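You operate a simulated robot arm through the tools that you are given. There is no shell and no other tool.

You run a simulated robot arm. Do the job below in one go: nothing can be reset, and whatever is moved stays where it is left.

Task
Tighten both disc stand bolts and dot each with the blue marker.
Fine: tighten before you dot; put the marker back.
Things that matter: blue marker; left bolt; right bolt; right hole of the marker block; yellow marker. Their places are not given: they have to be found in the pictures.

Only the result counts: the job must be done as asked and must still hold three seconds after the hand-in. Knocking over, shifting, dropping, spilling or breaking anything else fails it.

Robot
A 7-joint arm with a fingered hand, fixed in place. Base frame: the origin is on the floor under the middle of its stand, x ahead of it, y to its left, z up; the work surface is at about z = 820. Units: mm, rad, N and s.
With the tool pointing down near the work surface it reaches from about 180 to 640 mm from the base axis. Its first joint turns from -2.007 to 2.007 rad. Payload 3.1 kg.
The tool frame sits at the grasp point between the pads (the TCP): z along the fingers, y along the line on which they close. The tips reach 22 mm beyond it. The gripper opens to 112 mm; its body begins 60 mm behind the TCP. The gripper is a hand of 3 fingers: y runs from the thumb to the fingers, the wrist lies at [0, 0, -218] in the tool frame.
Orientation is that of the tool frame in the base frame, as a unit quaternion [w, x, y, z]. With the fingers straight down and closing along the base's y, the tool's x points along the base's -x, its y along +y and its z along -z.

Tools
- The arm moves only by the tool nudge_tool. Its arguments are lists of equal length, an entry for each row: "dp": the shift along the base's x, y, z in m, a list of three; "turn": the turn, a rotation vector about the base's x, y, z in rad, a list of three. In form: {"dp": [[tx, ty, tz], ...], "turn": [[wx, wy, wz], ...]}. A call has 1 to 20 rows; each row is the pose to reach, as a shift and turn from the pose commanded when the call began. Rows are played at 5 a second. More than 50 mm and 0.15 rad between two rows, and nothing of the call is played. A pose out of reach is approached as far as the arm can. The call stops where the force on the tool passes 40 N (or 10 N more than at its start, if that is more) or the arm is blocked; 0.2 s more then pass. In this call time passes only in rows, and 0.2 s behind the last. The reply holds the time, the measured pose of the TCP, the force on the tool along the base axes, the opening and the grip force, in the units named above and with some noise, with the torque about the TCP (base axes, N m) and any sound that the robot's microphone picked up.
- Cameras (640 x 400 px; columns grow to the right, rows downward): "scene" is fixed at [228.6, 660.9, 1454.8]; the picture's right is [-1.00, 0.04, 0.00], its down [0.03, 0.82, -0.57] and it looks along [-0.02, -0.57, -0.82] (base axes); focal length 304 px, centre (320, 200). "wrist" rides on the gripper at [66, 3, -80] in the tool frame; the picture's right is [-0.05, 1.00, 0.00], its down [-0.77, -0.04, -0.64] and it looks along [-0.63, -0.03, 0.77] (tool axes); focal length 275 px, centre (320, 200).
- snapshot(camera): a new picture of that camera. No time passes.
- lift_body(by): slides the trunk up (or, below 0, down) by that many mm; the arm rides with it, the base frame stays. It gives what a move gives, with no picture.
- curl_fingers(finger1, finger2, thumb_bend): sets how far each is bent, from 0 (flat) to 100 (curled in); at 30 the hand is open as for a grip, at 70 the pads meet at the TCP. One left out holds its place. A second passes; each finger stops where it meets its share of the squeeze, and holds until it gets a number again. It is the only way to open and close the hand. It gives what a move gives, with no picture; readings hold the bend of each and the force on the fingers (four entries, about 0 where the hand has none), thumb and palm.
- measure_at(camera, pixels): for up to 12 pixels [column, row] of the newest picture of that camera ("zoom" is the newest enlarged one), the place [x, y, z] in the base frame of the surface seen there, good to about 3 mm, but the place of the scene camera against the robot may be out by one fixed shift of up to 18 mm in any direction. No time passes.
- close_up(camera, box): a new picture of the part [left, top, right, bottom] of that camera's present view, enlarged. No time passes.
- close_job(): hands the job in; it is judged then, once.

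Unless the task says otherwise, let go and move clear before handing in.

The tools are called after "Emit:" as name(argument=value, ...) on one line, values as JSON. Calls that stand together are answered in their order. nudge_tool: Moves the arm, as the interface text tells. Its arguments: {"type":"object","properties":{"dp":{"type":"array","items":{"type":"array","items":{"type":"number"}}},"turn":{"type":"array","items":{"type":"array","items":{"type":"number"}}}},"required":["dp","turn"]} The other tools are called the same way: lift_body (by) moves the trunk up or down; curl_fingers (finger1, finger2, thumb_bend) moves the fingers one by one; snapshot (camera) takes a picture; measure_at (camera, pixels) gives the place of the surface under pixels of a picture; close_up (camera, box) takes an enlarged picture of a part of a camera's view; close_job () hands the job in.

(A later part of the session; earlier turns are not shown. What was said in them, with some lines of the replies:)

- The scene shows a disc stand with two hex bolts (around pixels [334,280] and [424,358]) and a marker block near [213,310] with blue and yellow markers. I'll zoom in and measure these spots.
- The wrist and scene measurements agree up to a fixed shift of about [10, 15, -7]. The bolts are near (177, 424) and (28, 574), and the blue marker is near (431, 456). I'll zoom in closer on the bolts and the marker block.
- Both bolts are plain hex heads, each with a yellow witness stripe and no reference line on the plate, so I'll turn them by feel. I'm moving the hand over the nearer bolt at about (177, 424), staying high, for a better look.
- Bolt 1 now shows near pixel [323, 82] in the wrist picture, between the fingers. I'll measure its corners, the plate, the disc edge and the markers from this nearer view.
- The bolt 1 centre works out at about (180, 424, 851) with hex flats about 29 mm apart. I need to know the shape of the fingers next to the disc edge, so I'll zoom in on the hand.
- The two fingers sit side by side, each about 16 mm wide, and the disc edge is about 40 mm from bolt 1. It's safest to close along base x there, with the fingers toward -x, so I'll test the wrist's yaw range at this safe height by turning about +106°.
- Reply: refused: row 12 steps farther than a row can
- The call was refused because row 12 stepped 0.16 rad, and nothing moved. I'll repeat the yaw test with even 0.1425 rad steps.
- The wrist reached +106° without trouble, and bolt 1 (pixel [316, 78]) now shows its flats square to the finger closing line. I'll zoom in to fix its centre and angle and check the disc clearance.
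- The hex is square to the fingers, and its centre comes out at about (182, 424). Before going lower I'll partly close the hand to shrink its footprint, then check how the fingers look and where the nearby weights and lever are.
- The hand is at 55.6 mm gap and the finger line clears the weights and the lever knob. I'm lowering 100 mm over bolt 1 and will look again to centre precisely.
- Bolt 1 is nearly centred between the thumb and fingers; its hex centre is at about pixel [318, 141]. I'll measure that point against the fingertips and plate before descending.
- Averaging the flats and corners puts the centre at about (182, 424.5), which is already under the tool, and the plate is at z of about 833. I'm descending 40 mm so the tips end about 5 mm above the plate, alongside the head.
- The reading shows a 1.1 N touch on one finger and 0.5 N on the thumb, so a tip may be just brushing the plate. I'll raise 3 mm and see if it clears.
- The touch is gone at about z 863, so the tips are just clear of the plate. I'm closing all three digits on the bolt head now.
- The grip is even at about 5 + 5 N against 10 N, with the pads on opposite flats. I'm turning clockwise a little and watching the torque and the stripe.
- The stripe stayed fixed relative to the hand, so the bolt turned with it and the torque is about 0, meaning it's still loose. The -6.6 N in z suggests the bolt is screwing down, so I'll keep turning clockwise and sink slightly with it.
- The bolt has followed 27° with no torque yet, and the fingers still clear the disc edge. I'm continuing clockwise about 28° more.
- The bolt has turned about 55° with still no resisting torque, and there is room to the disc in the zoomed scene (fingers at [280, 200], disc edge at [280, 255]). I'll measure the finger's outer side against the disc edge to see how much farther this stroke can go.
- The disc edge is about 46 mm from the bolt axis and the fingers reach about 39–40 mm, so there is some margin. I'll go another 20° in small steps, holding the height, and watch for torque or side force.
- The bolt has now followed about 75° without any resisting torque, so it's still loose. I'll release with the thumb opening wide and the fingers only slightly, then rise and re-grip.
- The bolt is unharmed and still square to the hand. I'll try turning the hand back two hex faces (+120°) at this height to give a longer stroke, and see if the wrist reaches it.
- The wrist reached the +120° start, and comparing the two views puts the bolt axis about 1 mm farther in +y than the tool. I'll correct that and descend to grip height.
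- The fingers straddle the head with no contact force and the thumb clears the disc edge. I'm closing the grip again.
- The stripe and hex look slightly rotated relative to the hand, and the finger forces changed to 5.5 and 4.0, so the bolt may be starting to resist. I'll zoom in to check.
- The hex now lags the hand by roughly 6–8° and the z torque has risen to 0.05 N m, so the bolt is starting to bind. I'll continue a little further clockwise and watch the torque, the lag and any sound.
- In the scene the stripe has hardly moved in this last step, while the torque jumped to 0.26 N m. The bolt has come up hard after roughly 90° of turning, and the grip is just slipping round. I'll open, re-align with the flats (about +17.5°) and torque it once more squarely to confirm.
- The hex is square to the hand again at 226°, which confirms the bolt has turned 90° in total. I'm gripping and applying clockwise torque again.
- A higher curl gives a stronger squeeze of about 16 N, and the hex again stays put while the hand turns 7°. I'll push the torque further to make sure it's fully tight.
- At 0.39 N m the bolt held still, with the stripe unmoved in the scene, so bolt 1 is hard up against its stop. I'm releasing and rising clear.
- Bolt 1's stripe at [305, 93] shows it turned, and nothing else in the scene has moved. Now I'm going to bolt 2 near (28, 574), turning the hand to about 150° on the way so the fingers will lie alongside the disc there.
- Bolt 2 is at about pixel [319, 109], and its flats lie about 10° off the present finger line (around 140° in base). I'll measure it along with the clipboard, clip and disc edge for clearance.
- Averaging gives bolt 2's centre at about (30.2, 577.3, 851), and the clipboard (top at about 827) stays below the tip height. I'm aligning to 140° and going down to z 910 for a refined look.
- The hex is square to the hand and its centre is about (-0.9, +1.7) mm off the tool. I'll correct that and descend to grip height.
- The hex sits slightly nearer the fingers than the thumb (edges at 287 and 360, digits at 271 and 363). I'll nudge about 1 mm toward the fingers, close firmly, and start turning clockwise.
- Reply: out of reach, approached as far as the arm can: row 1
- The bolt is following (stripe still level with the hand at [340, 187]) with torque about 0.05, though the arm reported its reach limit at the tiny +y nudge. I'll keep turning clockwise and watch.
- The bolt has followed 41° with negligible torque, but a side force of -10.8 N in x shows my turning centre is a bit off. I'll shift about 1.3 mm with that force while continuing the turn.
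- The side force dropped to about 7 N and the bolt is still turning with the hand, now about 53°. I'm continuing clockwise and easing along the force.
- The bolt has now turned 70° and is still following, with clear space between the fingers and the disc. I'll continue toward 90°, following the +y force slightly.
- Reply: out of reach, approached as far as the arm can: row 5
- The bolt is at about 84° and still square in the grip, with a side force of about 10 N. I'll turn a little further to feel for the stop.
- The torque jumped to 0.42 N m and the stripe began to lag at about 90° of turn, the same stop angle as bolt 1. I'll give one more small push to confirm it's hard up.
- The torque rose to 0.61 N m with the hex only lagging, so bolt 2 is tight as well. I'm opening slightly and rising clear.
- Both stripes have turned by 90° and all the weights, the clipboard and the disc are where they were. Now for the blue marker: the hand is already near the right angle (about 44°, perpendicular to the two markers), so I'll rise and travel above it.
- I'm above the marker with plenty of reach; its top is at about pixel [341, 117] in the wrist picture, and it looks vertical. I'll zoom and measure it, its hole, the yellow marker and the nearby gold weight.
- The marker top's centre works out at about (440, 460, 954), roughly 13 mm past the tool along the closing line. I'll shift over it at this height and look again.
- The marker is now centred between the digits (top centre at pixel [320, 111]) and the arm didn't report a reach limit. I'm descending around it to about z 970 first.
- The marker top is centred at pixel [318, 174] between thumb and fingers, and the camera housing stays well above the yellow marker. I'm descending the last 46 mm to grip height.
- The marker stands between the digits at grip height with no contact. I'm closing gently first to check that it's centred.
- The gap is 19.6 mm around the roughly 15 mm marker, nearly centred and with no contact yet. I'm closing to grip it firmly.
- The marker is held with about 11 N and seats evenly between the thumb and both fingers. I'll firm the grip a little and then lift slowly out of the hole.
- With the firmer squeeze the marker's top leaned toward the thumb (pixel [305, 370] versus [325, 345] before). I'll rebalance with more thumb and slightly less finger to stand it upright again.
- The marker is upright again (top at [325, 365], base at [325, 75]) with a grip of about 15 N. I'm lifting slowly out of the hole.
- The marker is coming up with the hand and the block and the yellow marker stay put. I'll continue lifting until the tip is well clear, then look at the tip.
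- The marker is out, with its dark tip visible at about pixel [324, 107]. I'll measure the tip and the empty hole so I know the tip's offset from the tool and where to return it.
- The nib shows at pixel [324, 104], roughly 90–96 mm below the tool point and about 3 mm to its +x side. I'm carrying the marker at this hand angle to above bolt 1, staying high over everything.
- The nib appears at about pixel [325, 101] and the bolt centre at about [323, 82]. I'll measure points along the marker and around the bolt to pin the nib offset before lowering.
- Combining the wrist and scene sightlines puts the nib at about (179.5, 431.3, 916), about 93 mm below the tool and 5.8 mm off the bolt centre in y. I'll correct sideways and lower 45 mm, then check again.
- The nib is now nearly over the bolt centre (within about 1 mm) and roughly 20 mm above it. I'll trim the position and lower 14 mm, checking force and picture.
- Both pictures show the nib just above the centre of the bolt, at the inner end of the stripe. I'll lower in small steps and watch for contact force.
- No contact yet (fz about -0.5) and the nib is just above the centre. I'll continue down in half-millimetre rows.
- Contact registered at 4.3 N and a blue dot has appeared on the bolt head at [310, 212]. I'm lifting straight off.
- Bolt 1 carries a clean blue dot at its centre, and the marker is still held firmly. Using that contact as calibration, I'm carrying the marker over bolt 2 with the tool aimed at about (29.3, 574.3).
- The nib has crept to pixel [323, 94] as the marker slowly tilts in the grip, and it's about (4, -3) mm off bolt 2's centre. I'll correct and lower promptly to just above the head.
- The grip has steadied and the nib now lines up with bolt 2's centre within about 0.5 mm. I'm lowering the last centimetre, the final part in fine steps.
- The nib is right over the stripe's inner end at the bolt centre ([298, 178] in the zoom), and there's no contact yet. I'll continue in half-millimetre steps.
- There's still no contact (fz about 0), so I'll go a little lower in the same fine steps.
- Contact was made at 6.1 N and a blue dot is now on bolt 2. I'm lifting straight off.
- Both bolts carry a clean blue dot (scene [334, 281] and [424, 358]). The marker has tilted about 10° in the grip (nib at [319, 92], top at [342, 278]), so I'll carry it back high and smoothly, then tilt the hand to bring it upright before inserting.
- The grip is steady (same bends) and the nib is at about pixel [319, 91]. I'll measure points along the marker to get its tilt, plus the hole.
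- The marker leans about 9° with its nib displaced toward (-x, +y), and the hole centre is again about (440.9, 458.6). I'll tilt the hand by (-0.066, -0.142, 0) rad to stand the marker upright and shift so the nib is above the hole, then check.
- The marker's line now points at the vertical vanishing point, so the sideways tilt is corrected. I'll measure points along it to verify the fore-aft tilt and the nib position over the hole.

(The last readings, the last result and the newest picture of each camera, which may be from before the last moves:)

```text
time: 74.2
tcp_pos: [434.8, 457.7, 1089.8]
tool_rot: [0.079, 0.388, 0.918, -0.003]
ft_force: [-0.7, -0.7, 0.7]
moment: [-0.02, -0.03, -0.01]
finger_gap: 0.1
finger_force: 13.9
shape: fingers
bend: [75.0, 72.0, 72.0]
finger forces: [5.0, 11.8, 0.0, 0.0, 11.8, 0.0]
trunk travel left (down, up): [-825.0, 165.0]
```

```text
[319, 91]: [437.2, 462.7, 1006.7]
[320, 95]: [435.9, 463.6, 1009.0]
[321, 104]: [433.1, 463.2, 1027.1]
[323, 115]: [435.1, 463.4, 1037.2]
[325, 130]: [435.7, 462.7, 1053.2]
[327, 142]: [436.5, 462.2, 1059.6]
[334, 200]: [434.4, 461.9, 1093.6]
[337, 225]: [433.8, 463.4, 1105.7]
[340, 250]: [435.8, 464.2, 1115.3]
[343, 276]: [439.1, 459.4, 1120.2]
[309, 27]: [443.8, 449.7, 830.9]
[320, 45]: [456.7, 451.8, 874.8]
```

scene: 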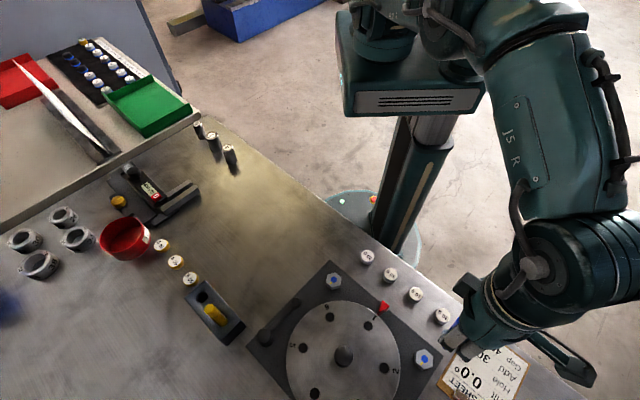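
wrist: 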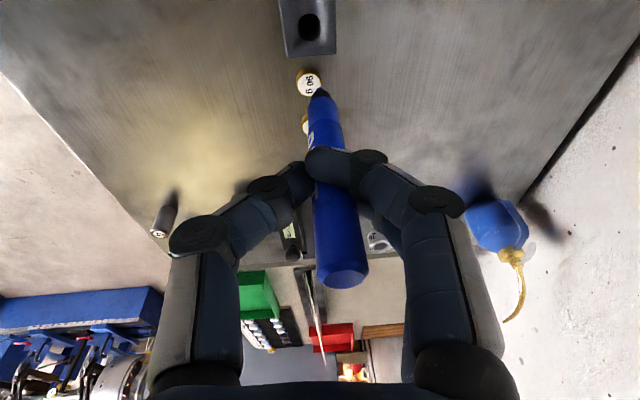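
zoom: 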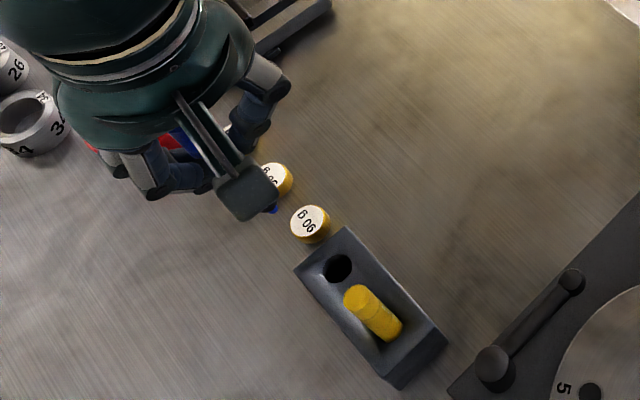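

All body points now share about the same x and y (435, 463 on the near side), so the marker is upright and its axis is within about 1 mm of the hole centre. I'm descending to just above the block top for a check.

Emit:
nudge_tool(dp=[[0, 0.0004, -0.03], [0, 0.0004, -0.06], [0, 0.0004, -0.085], [0, 0.0004, -0.105], [0, 0.0004, -0.115]], turn=[[0, 0, 0], [0, 0, 0], [0, 0, 0], [0, 0, 0], [0, 0, 0]])

Emit:
snapshot(camera="wrist")

Emit:
close_up(camera="wrist", box=[260, 20, 380, 150])

Emit:
close_up(camera="scene", box=[140, 220, 270, 350])

```text
time: 75.4
tcp_pos: [434.9, 458.6, 974.7]
tool_rot: [0.079, 0.39, 0.917, -0.003]
ft_force: [-0.7, 0.4, 0.1]
moment: [-0.01, -0.01, 0.01]
finger_gap: 0.0
finger_force: 14.0
shape: fingers
bend: [75.0, 72.0, 72.0]
finger forces: [4.9, 11.7, 0.1, 0.0, 11.8, 0.0]
trunk travel left (down, up): [-825.0, 165.0]
```

```text
taken
```

wrist: 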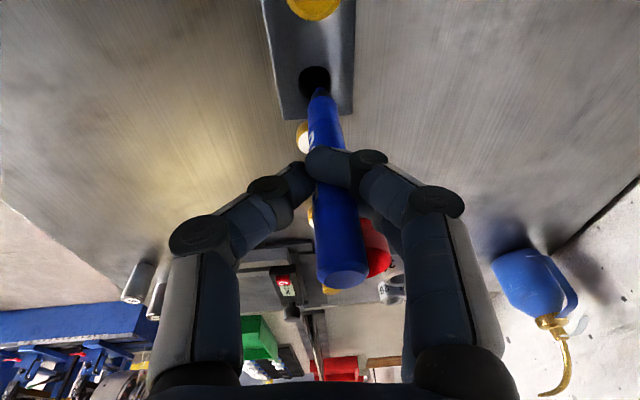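

```text
3.08 times, centred on (320, 85) of wrist
```

zoom: 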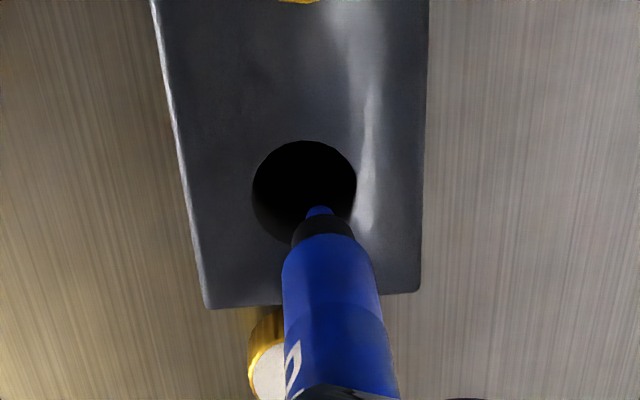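

```text
3.08 times, centred on (205, 285) of scene
```

zoom: 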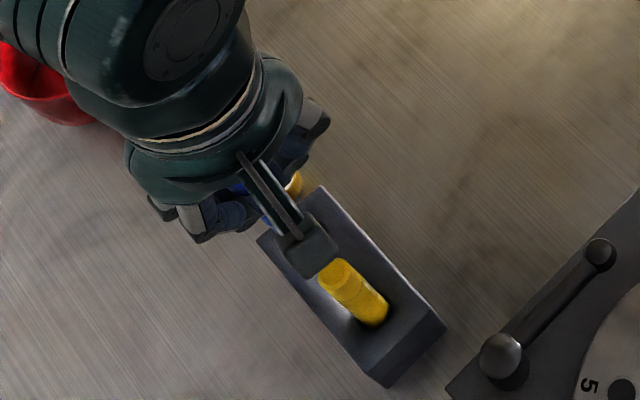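

The nib is over the hole but about 2.5 mm toward the finger side of its centre (nib [318, 208] versus hole centre [303, 190] in the zoom). I'll shift that much and lower the nib about 15 mm into the hole.

Emit:
nudge_tool(dp=[[-0.0017, -0.0016, 0], [-0.0017, -0.0016, -0.005], [-0.0017, -0.0016, -0.01], [-0.0017, -0.0016, -0.015], [-0.0017, -0.0016, -0.02]], turn=[[0, 0, 0], [0, 0, 0], [0, 0, 0], [0, 0, 0], [0, 0, 0]])

Emit:
close_up(camera="wrist", box=[260, 20, 380, 150])

Emit:
snapshot(camera="wrist")

```text
time: 76.6
tcp_pos: [433.2, 458.1, 953.7]
tool_rot: [0.078, 0.389, 0.918, -0.004]
ft_force: [-0.6, 0.0, -0.4]
moment: [0.01, 0.02, 0.0]
finger_gap: 0.0
finger_force: 14.1
shape: fingers
bend: [75.0, 72.0, 72.0]
finger forces: [4.9, 11.7, 0.1, 0.1, 11.8, 0.0]
trunk travel left (down, up): [-825.0, 165.0]
```

```text
3.08 times, centred on (320, 85) of wrist
```

zoom: 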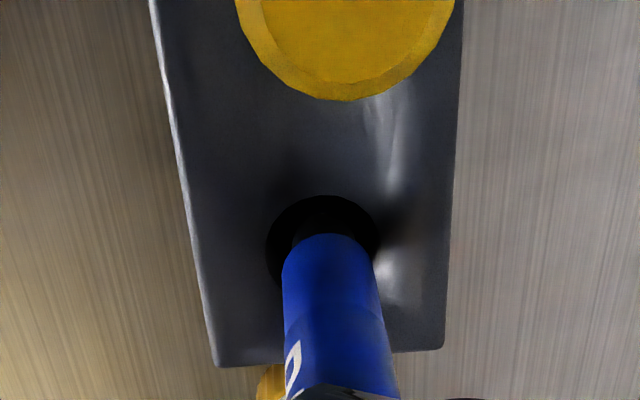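

```text
taken
```

wrist: 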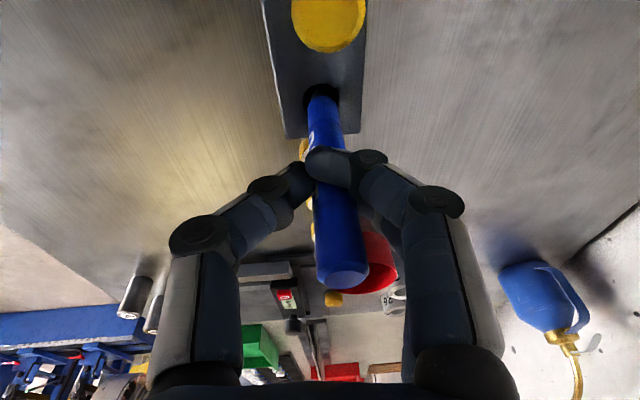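

The nib and collar are inside the hole with no side force, and the body is centred in the opening. I'll continue down in stages.

Emit:
nudge_tool(dp=[[0, 0, -0.003], [0, 0, -0.006], [0, 0, -0.009], [0, 0, -0.012]], turn=[[0, 0, 0], [0, 0, 0], [0, 0, 0], [0, 0, 0]])

Emit:
close_up(camera="wrist", box=[260, 20, 380, 150])

Emit:
close_up(camera="scene", box=[140, 220, 270, 350])

```text
time: 77.6
tcp_pos: [432.5, 458.9, 941.5]
tool_rot: [0.078, 0.389, 0.918, -0.003]
ft_force: [0.2, -0.6, -0.4]
moment: [0.0, 0.01, -0.01]
finger_gap: 0.0
finger_force: 14.2
shape: fingers
bend: [75.0, 72.0, 72.0]
finger forces: [4.9, 11.7, 0.0, 0.0, 11.8, 0.1]
trunk travel left (down, up): [-825.0, 165.0]
```

```text
3.08 times, centred on (320, 85) of wrist
```

zoom: 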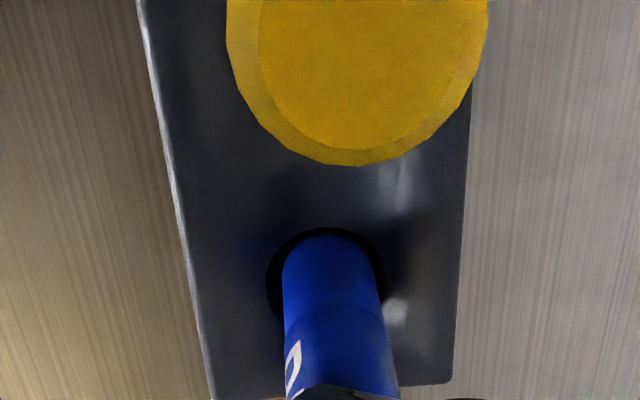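

```text
3.08 times, centred on (205, 285) of scene
```

zoom: 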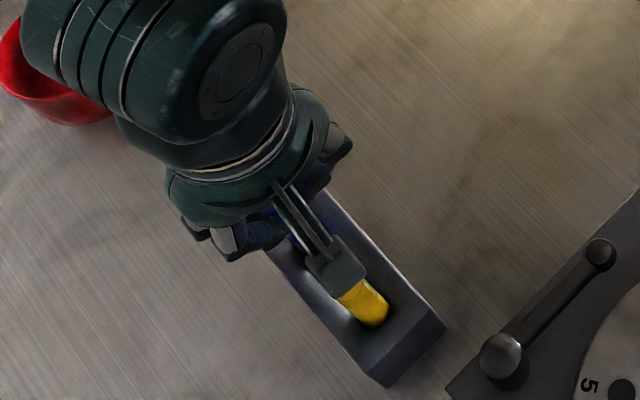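

Still no force and the marker is centred in the hole; the camera clearance to the yellow marker will match the original pick-up. I'm lowering further in small steps.

Emit:
nudge_tool(dp=[[0, 0, -0.003], [0, 0, -0.006], [0, 0, -0.008], [0, 0, -0.01]], turn=[[0, 0, 0], [0, 0, 0], [0, 0, 0], [0, 0, 0]])

Emit:
snapshot(camera="wrist")

Emit:
close_up(camera="scene", box=[140, 220, 270, 350])

```text
time: 78.6
tcp_pos: [434.0, 457.2, 932.4]
tool_rot: [0.079, 0.389, 0.918, -0.003]
ft_force: [0.1, -0.4, -0.5]
moment: [-0.01, 0.0, 0.01]
finger_gap: 0.1
finger_force: 14.1
shape: fingers
bend: [75.0, 72.0, 72.0]
finger forces: [4.8, 11.7, 0.0, 0.1, 11.8, 0.0]
trunk travel left (down, up): [-825.0, 165.0]
```

```text
taken
```

wrist: 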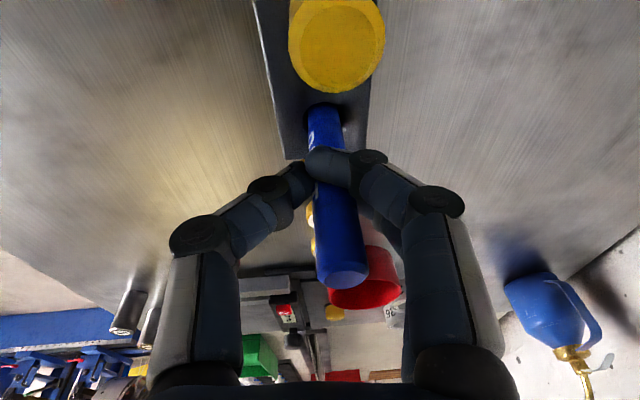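

```text
3.08 times, centred on (205, 285) of scene
```

zoom: 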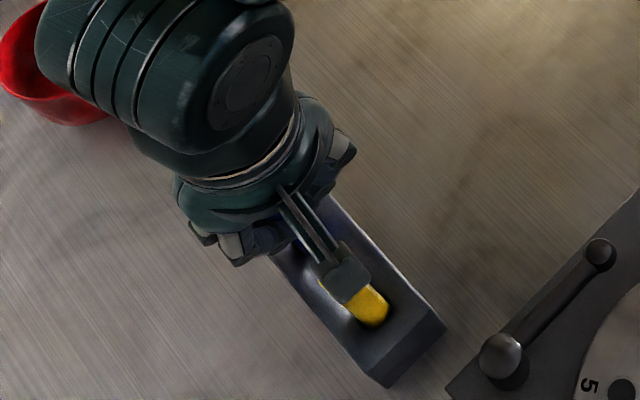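

There's no contact yet at z of about 931.5, and I expect the bottom near 925. I'm continuing in 1 mm rows until I feel it seat.

Emit:
nudge_tool(dp=[[0, 0, -0.001], [0, 0, -0.002], [0, 0, -0.003], [0, 0, -0.004]], turn=[[0, 0, 0], [0, 0, 0], [0, 0, 0], [0, 0, 0]])

```text
time: 79.6
tcp_pos: [432.7, 458.0, 928.1]
tool_rot: [0.078, 0.389, 0.918, -0.003]
ft_force: [-0.6, 0.8, -0.2]
moment: [-0.02, 0.01, -0.01]
finger_gap: 0.0
finger_force: 14.2
shape: fingers
bend: [75.0, 72.0, 72.0]
finger forces: [4.9, 11.7, 0.0, 0.0, 11.8, 0.1]
trunk travel left (down, up): [-825.0, 165.0]
```

Still free at z 928. I'll take a few more half-millimetre steps.

Emit:
nudge_tool(dp=[[0, 0, -0.0007], [0, 0, -0.0014], [0, 0, -0.002]], turn=[[0, 0, 0], [0, 0, 0], [0, 0, 0]])

Emit:
close_up(camera="wrist", box=[250, 60, 400, 300])

```text
time: 80.4
tcp_pos: [433.1, 457.7, 927.7]
tool_rot: [0.078, 0.389, 0.918, -0.003]
ft_force: [0.0, 0.0, 0.1]
moment: [0.01, 0.02, -0.01]
finger_gap: 0.0
finger_force: 13.8
shape: fingers
bend: [75.0, 72.0, 72.0]
finger forces: [5.0, 11.7, 0.1, 0.0, 11.7, 0.0]
trunk travel left (down, up): [-825.0, 165.0]
```

```text
1.67 times, centred on (325, 180) of wrist
```

zoom: 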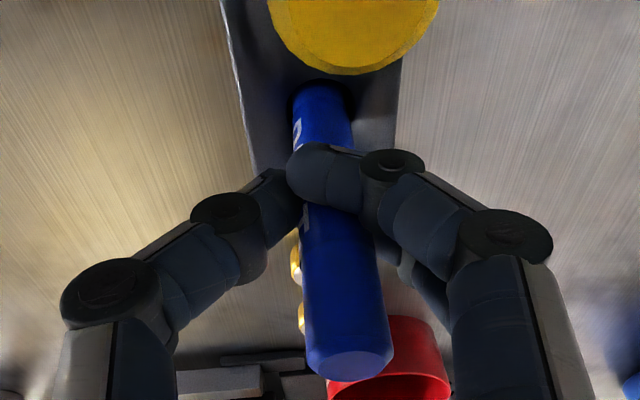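

Still no seating force at about 927, so I'll go down another 1.5 mm.

Emit:
nudge_tool(dp=[[0, 0, -0.0007], [0, 0, -0.0015]], turn=[[0, 0, 0], [0, 0, 0]])

```text
time: 81.0
tcp_pos: [432.5, 455.3, 925.7]
tool_rot: [0.079, 0.389, 0.918, -0.004]
ft_force: [0.1, -0.2, -0.9]
moment: [0.02, 0.0, -0.02]
finger_gap: 0.0
finger_force: 14.2
shape: fingers
bend: [75.0, 72.0, 72.0]
finger forces: [5.0, 11.6, 0.0, 0.0, 11.8, 0.1]
trunk travel left (down, up): [-825.0, 165.0]
```

Still free at about 925.5. I'll check the marker's top height against its original 953–955 mm to see how far it still has to go.

Emit:
snapshot(camera="wrist")

Emit:
measure_at(camera="wrist", pixels=[[343, 275], [340, 273], [347, 273], [343, 279], [336, 40], [340, 60], [338, 225], [336, 205]])

```text
taken
```

wrist: 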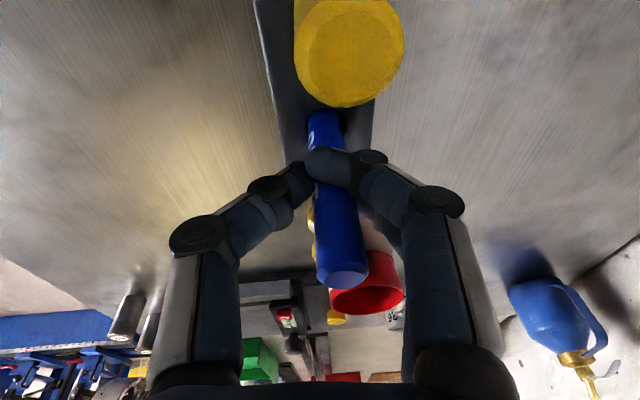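

```text
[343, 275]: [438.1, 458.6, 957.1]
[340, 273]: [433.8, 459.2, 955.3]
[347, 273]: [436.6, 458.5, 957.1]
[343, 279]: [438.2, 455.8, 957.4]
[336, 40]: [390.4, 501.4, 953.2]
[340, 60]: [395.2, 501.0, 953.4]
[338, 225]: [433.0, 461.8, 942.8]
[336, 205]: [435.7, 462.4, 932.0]
```

The blue top reads 957 against the yellow's 953, so about 3–4 mm remain. I'll lower 3 mm more in fine steps.

Emit:
nudge_tool(dp=[[0, 0, -0.0008], [0, 0, -0.0016], [0, 0, -0.0024], [0, 0, -0.003]], turn=[[0, 0, 0], [0, 0, 0], [0, 0, 0], [0, 0, 0]])

Emit:
snapshot(camera="wrist")

Emit:
measure_at(camera="wrist", pixels=[[343, 275], [340, 273], [347, 273], [343, 279], [336, 40], [340, 60]])

```text
time: 82.0
tcp_pos: [433.8, 458.4, 921.6]
tool_rot: [0.078, 0.388, 0.918, -0.003]
ft_force: [0.7, 0.0, 1.4]
moment: [0.01, -0.02, 0.01]
finger_gap: 0.2
finger_force: 14.4
shape: fingers
bend: [75.0, 72.0, 72.0]
finger forces: [4.9, 11.8, 0.0, 0.0, 11.9, 0.0]
trunk travel left (down, up): [-825.0, 165.0]
```

```text
taken
```

wrist: 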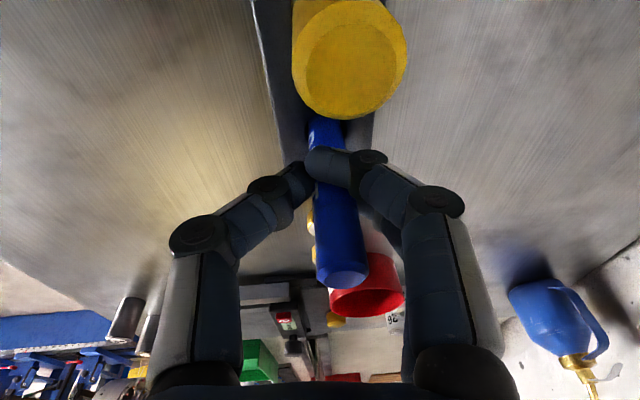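

```text
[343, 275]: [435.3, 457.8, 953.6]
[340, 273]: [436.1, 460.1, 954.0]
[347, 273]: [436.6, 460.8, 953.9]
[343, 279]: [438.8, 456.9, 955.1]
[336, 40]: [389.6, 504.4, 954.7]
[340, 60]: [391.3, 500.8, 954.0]
```

The blue top now matches the yellow's height (954) with a 1.4 N touch on the bottom, so the marker is seated. I'm opening the hand gently in stages.

Emit:
curl_fingers(finger1=67, finger2=67, thumb_bend=65)

Emit:
snapshot(camera="wrist")

```text
time: 83.0
tcp_pos: [432.2, 457.4, 923.1]
tool_rot: [0.079, 0.39, 0.918, -0.002]
ft_force: [-0.2, 0.5, 4.0]
moment: [0.04, 0.02, -0.02]
finger_gap: 5.4
finger_force: 4.8
shape: fingers
bend: [71.0, 65.0, 65.0]
finger forces: [4.3, 4.2, 0.0, 0.1, 0.0, 0.0]
trunk travel left (down, up): [-825.0, 165.0]
```

```text
taken
```

wrist: 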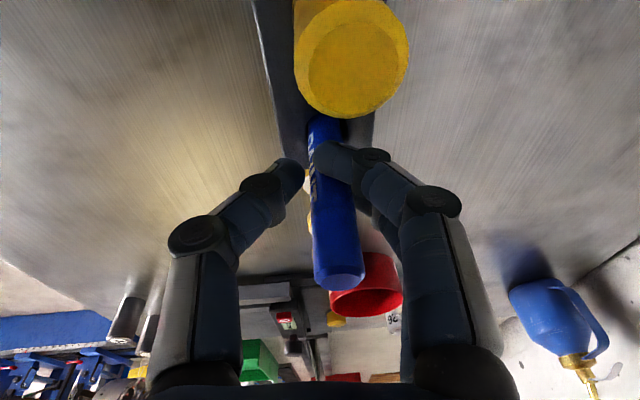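

Finger 1 is lagging (71 versus 67) with 4 N on each finger, so the marker is lightly wedged between the two fingers. I'll open finger 2 and the thumb first, keeping finger 1 where it is, to free it.

Emit:
curl_fingers(finger2=58, thumb_bend=56)

Emit:
close_up(camera="wrist", box=[230, 60, 430, 310])

Emit:
close_up(camera="scene", box=[140, 220, 270, 350])

```text
time: 84.0
tcp_pos: [431.8, 457.1, 921.9]
tool_rot: [0.079, 0.389, 0.918, -0.004]
ft_force: [-0.4, -1.3, -0.5]
moment: [0.0, 0.01, 0.01]
finger_gap: 23.0
finger_force: 0.0
shape: fingers
bend: [67.0, 57.0, 56.0]
finger forces: [0.1, 0.0, 0.1, 0.0, 0.0, 0.1]
trunk travel left (down, up): [-825.0, 165.0]
```

```text
1.60 times, centred on (330, 185) of wrist
```

zoom: 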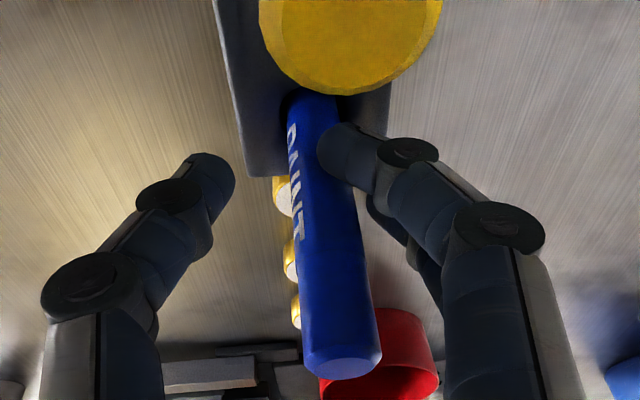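

```text
3.08 times, centred on (205, 285) of scene
```

zoom: 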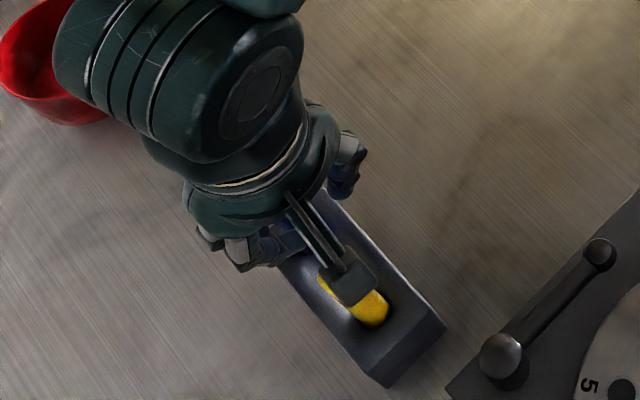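

All finger forces are zero and the marker stands free in its hole. I'll open the remaining finger as well.

Emit:
curl_fingers(finger1=53, finger2=53, thumb_bend=50)

Emit:
close_up(camera="wrist", box=[230, 60, 430, 310])

```text
time: 85.0
tcp_pos: [433.1, 456.6, 921.9]
tool_rot: [0.078, 0.389, 0.918, -0.003]
ft_force: [0.0, 1.2, -0.7]
moment: [-0.01, -0.01, 0.04]
finger_gap: 50.0
finger_force: 0.1
shape: fingers
bend: [53.0, 53.0, 50.0]
finger forces: [0.0, 0.1, 0.1, 0.0, 0.0, 0.0]
trunk travel left (down, up): [-825.0, 165.0]
```

```text
1.60 times, centred on (330, 185) of wrist
```

zoom: 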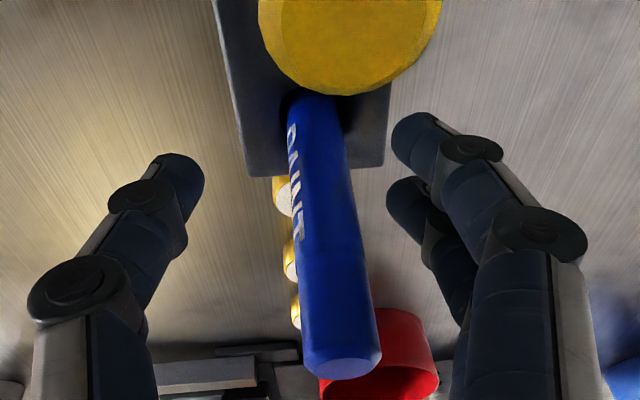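

The hand is fully clear of the marker on both sides. I'm rising straight up and then levelling the hand.

Emit:
nudge_tool(dp=[[0, 0, 0.01], [0, 0, 0.03], [0, 0, 0.06], [0, 0, 0.1], [0, 0, 0.14], [0, 0, 0.17], [0, 0, 0.17], [0, 0, 0.17]], turn=[[0, 0, 0], [0, 0, 0], [0, 0, 0], [0, 0, 0], [0, 0, 0], [0, 0, 0], [0.033, 0.071, 0], [0.066, 0.142, 0]])

Emit:
snapshot(camera="wrist")

Emit:
snapshot(camera="scene")

Emit:
close_up(camera="scene", box=[140, 220, 270, 350])

```text
time: 86.8
tcp_pos: [431.7, 456.0, 1092.3]
tool_rot: [0.0, 0.39, 0.921, 0.0]
ft_force: [0.2, -0.2, 0.0]
moment: [-0.01, 0.01, 0.0]
finger_gap: 50.2
finger_force: 0.2
shape: fingers
bend: [53.0, 53.0, 50.0]
finger forces: [0.0, 0.0, 0.0, 0.0, 0.0, 0.0]
trunk travel left (down, up): [-825.0, 165.0]
```

```text
taken
```

wrist: 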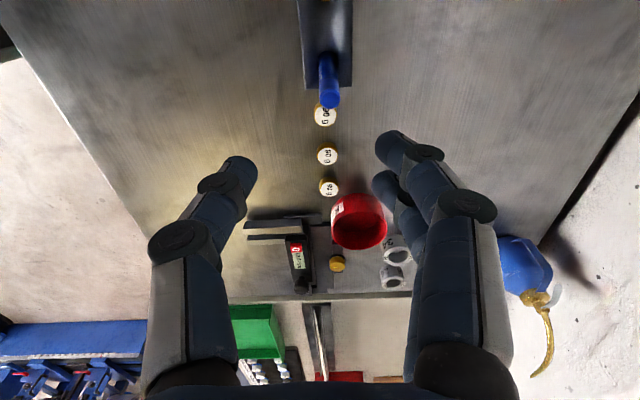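

```text
taken
```

scene: 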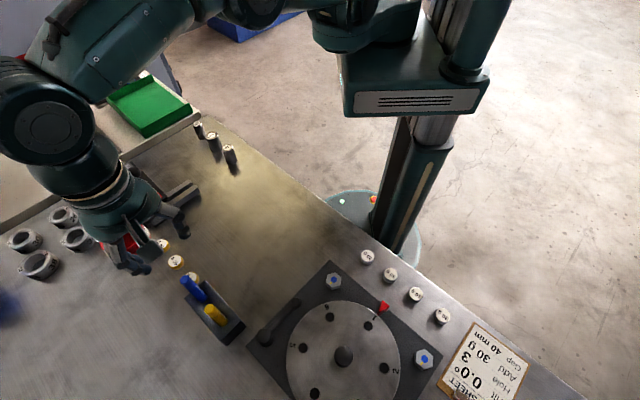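

```text
3.08 times, centred on (205, 285) of scene
```

zoom: 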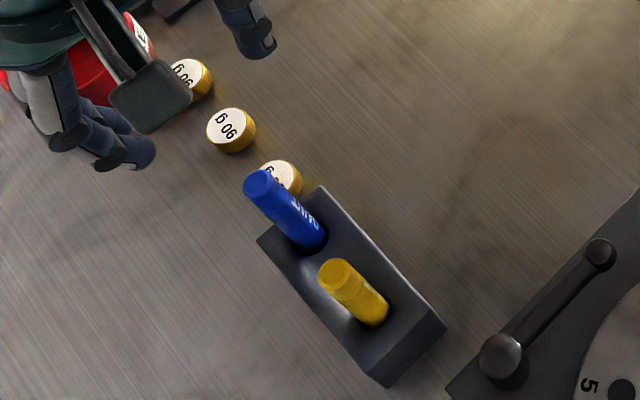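

The blue marker stands back in its hole, the block and yellow marker haven't moved, and the hand is clear. I'll zoom in on both bolts for a last check of stripe angle and dots.

Emit:
close_up(camera="scene", box=[310, 265, 360, 297])

Emit:
close_up(camera="scene", box=[400, 342, 450, 374])

Emit:
close_up(camera="scene", box=[160, 240, 480, 400])

```text
12.50 times, centred on (335, 281) of scene
```

zoom: 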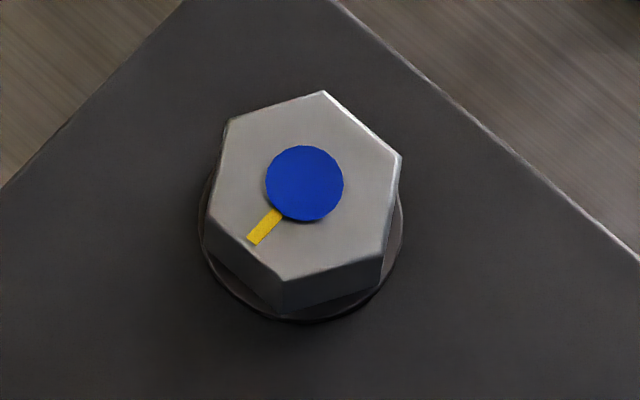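

```text
12.50 times, centred on (425, 358) of scene
```

zoom: 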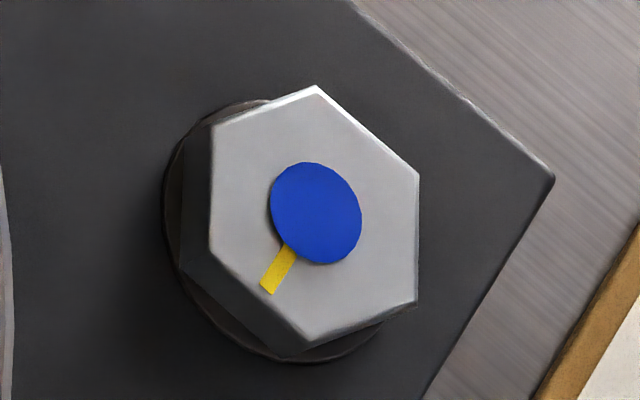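

```text
2.00 times, centred on (320, 320) of scene
```

zoom: 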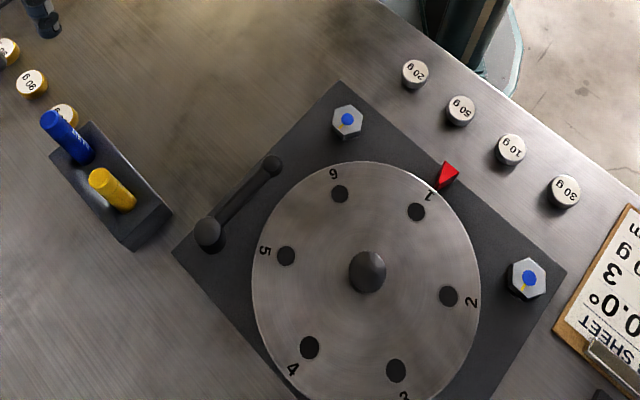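

The dots and stripe angles look right on both bolts, and the disc, weights and clipboard haven't moved. The blue marker's top sits about 5 px from where it was originally, so I'll check whether it's leaning in its hole.

Emit:
close_up(camera="scene", box=[170, 265, 260, 350])

Emit:
close_up(camera="wrist", box=[270, 0, 390, 130])

Emit:
measure_at(camera="wrist", pixels=[[330, 102], [326, 100], [335, 100], [330, 106], [329, 90], [327, 75], [326, 62], [326, 57]])

Emit:
measure_at(camera="scene", pixels=[[186, 280], [190, 285], [195, 291], [202, 299], [210, 309], [215, 315], [222, 322]])

```text
4.71 times, centred on (215, 308) of scene
```

zoom: 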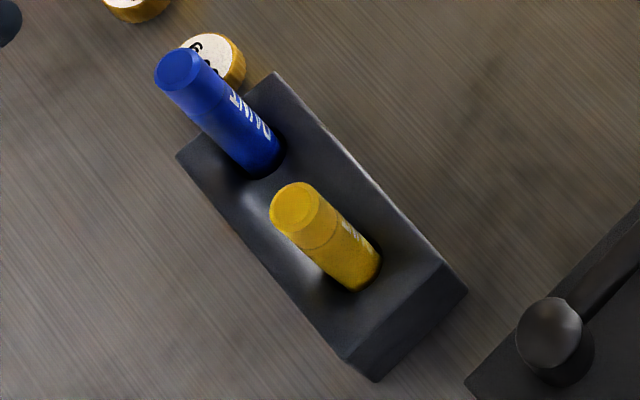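

```text
3.08 times, centred on (330, 65) of wrist
```

zoom: 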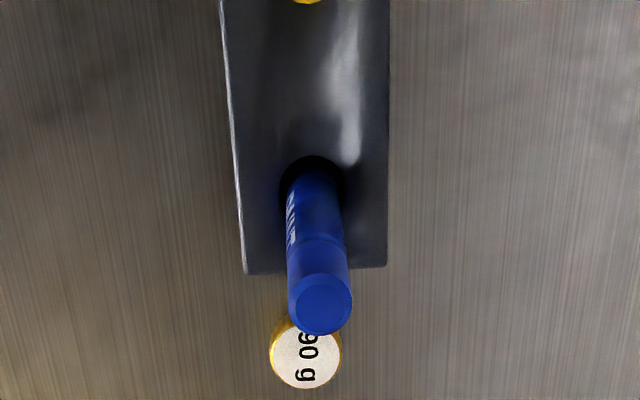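

```text
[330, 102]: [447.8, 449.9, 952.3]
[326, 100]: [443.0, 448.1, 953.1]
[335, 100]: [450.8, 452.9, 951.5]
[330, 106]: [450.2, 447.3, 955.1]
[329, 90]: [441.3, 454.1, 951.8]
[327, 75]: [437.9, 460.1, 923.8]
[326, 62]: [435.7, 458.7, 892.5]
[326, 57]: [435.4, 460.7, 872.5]
```

```text
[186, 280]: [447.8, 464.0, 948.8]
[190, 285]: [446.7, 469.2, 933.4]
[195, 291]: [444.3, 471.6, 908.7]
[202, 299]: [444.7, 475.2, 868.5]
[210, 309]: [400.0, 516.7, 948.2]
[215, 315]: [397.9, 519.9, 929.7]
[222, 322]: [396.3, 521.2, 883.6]
```

The marker is seated at the right depth (top at 953) and only leans a few degrees within the hole's play, as a loose fit would. I'll move the hand well away and confirm the marker stays put.

Emit:
nudge_tool(dp=[[-0.01, -0.01, 0.03], [-0.035, -0.025, 0.05], [-0.07, -0.04, 0.06], [-0.11, -0.055, 0.065], [-0.15, -0.065, 0.07], [-0.19, -0.075, 0.07], [-0.22, -0.08, 0.07]], turn=[[0, 0, 0], [0, 0, 0], [0, 0, 0], [0, 0, 0], [0, 0, 0], [0, 0, 0], [0, 0, 0]])

Emit:
snapshot(camera="scene")

Emit:
close_up(camera="scene", box=[170, 265, 260, 350])

Emit:
measure_at(camera="scene", pixels=[[186, 280], [190, 285], [195, 291], [210, 309]])

```text
time: 88.4
tcp_pos: [212.7, 376.3, 1163.1]
tool_rot: [-0.001, 0.391, 0.92, 0.0]
ft_force: [-0.2, -0.6, 0.6]
moment: [-0.02, 0.01, -0.01]
finger_gap: 50.4
finger_force: 0.1
shape: fingers
bend: [53.0, 53.0, 50.0]
finger forces: [0.1, 0.0, 0.1, 0.1, 0.0, 0.0]
trunk travel left (down, up): [-825.0, 165.0]
```

```text
taken
```

scene: 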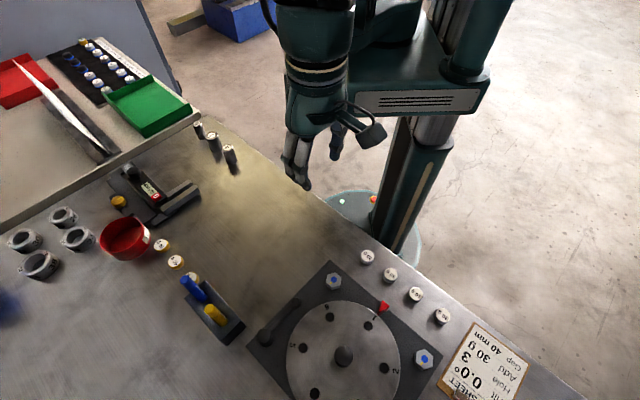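

```text
4.71 times, centred on (215, 308) of scene
```

zoom: 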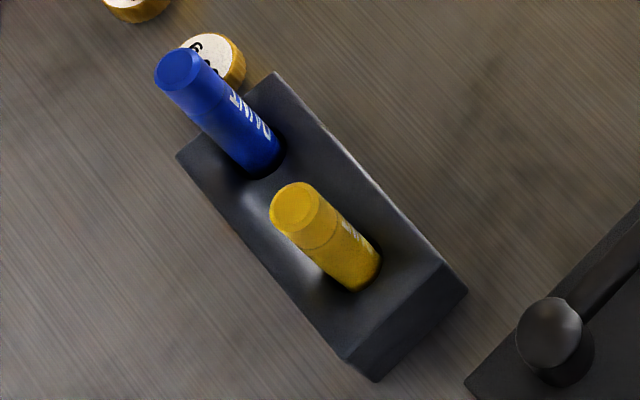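

```text
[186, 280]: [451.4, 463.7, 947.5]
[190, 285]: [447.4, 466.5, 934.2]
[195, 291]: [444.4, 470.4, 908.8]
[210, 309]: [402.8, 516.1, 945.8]
```

The marker hasn't moved since release (same pixels as before), both bolts are tight and dotted blue, everything else is where it began, and the hand is clear. I'm handing in the job.

Emit:
close_job()

```text
The job is handed in.
```

Both disc stand bolts are tightened and dotted blue, and the job is handed in. I haven't seen the judge's result.

- **Bolts:** Each bolt turned about 90° clockwise until it stopped. I then pushed further, to 0.39 N m on the bolt nearer the robot and 0.61 N m on the farther one, and neither turned any more. No click was heard, so "tight" is judged from the torque and the fixed stop.
- **Dots:** Each bolt head has one blue dot at its centre, made after both bolts were tightened.
- **Blue marker:** It is back in its own hole in the block, at its original depth. It now leans about 6° because the hole is a loose fit; at the start it stood upright. It stayed still while I moved the hand away.
- **Everything else:** The yellow marker, block, weights, clipboard and disc are where they started in the final pictures. The hand is open and clear.
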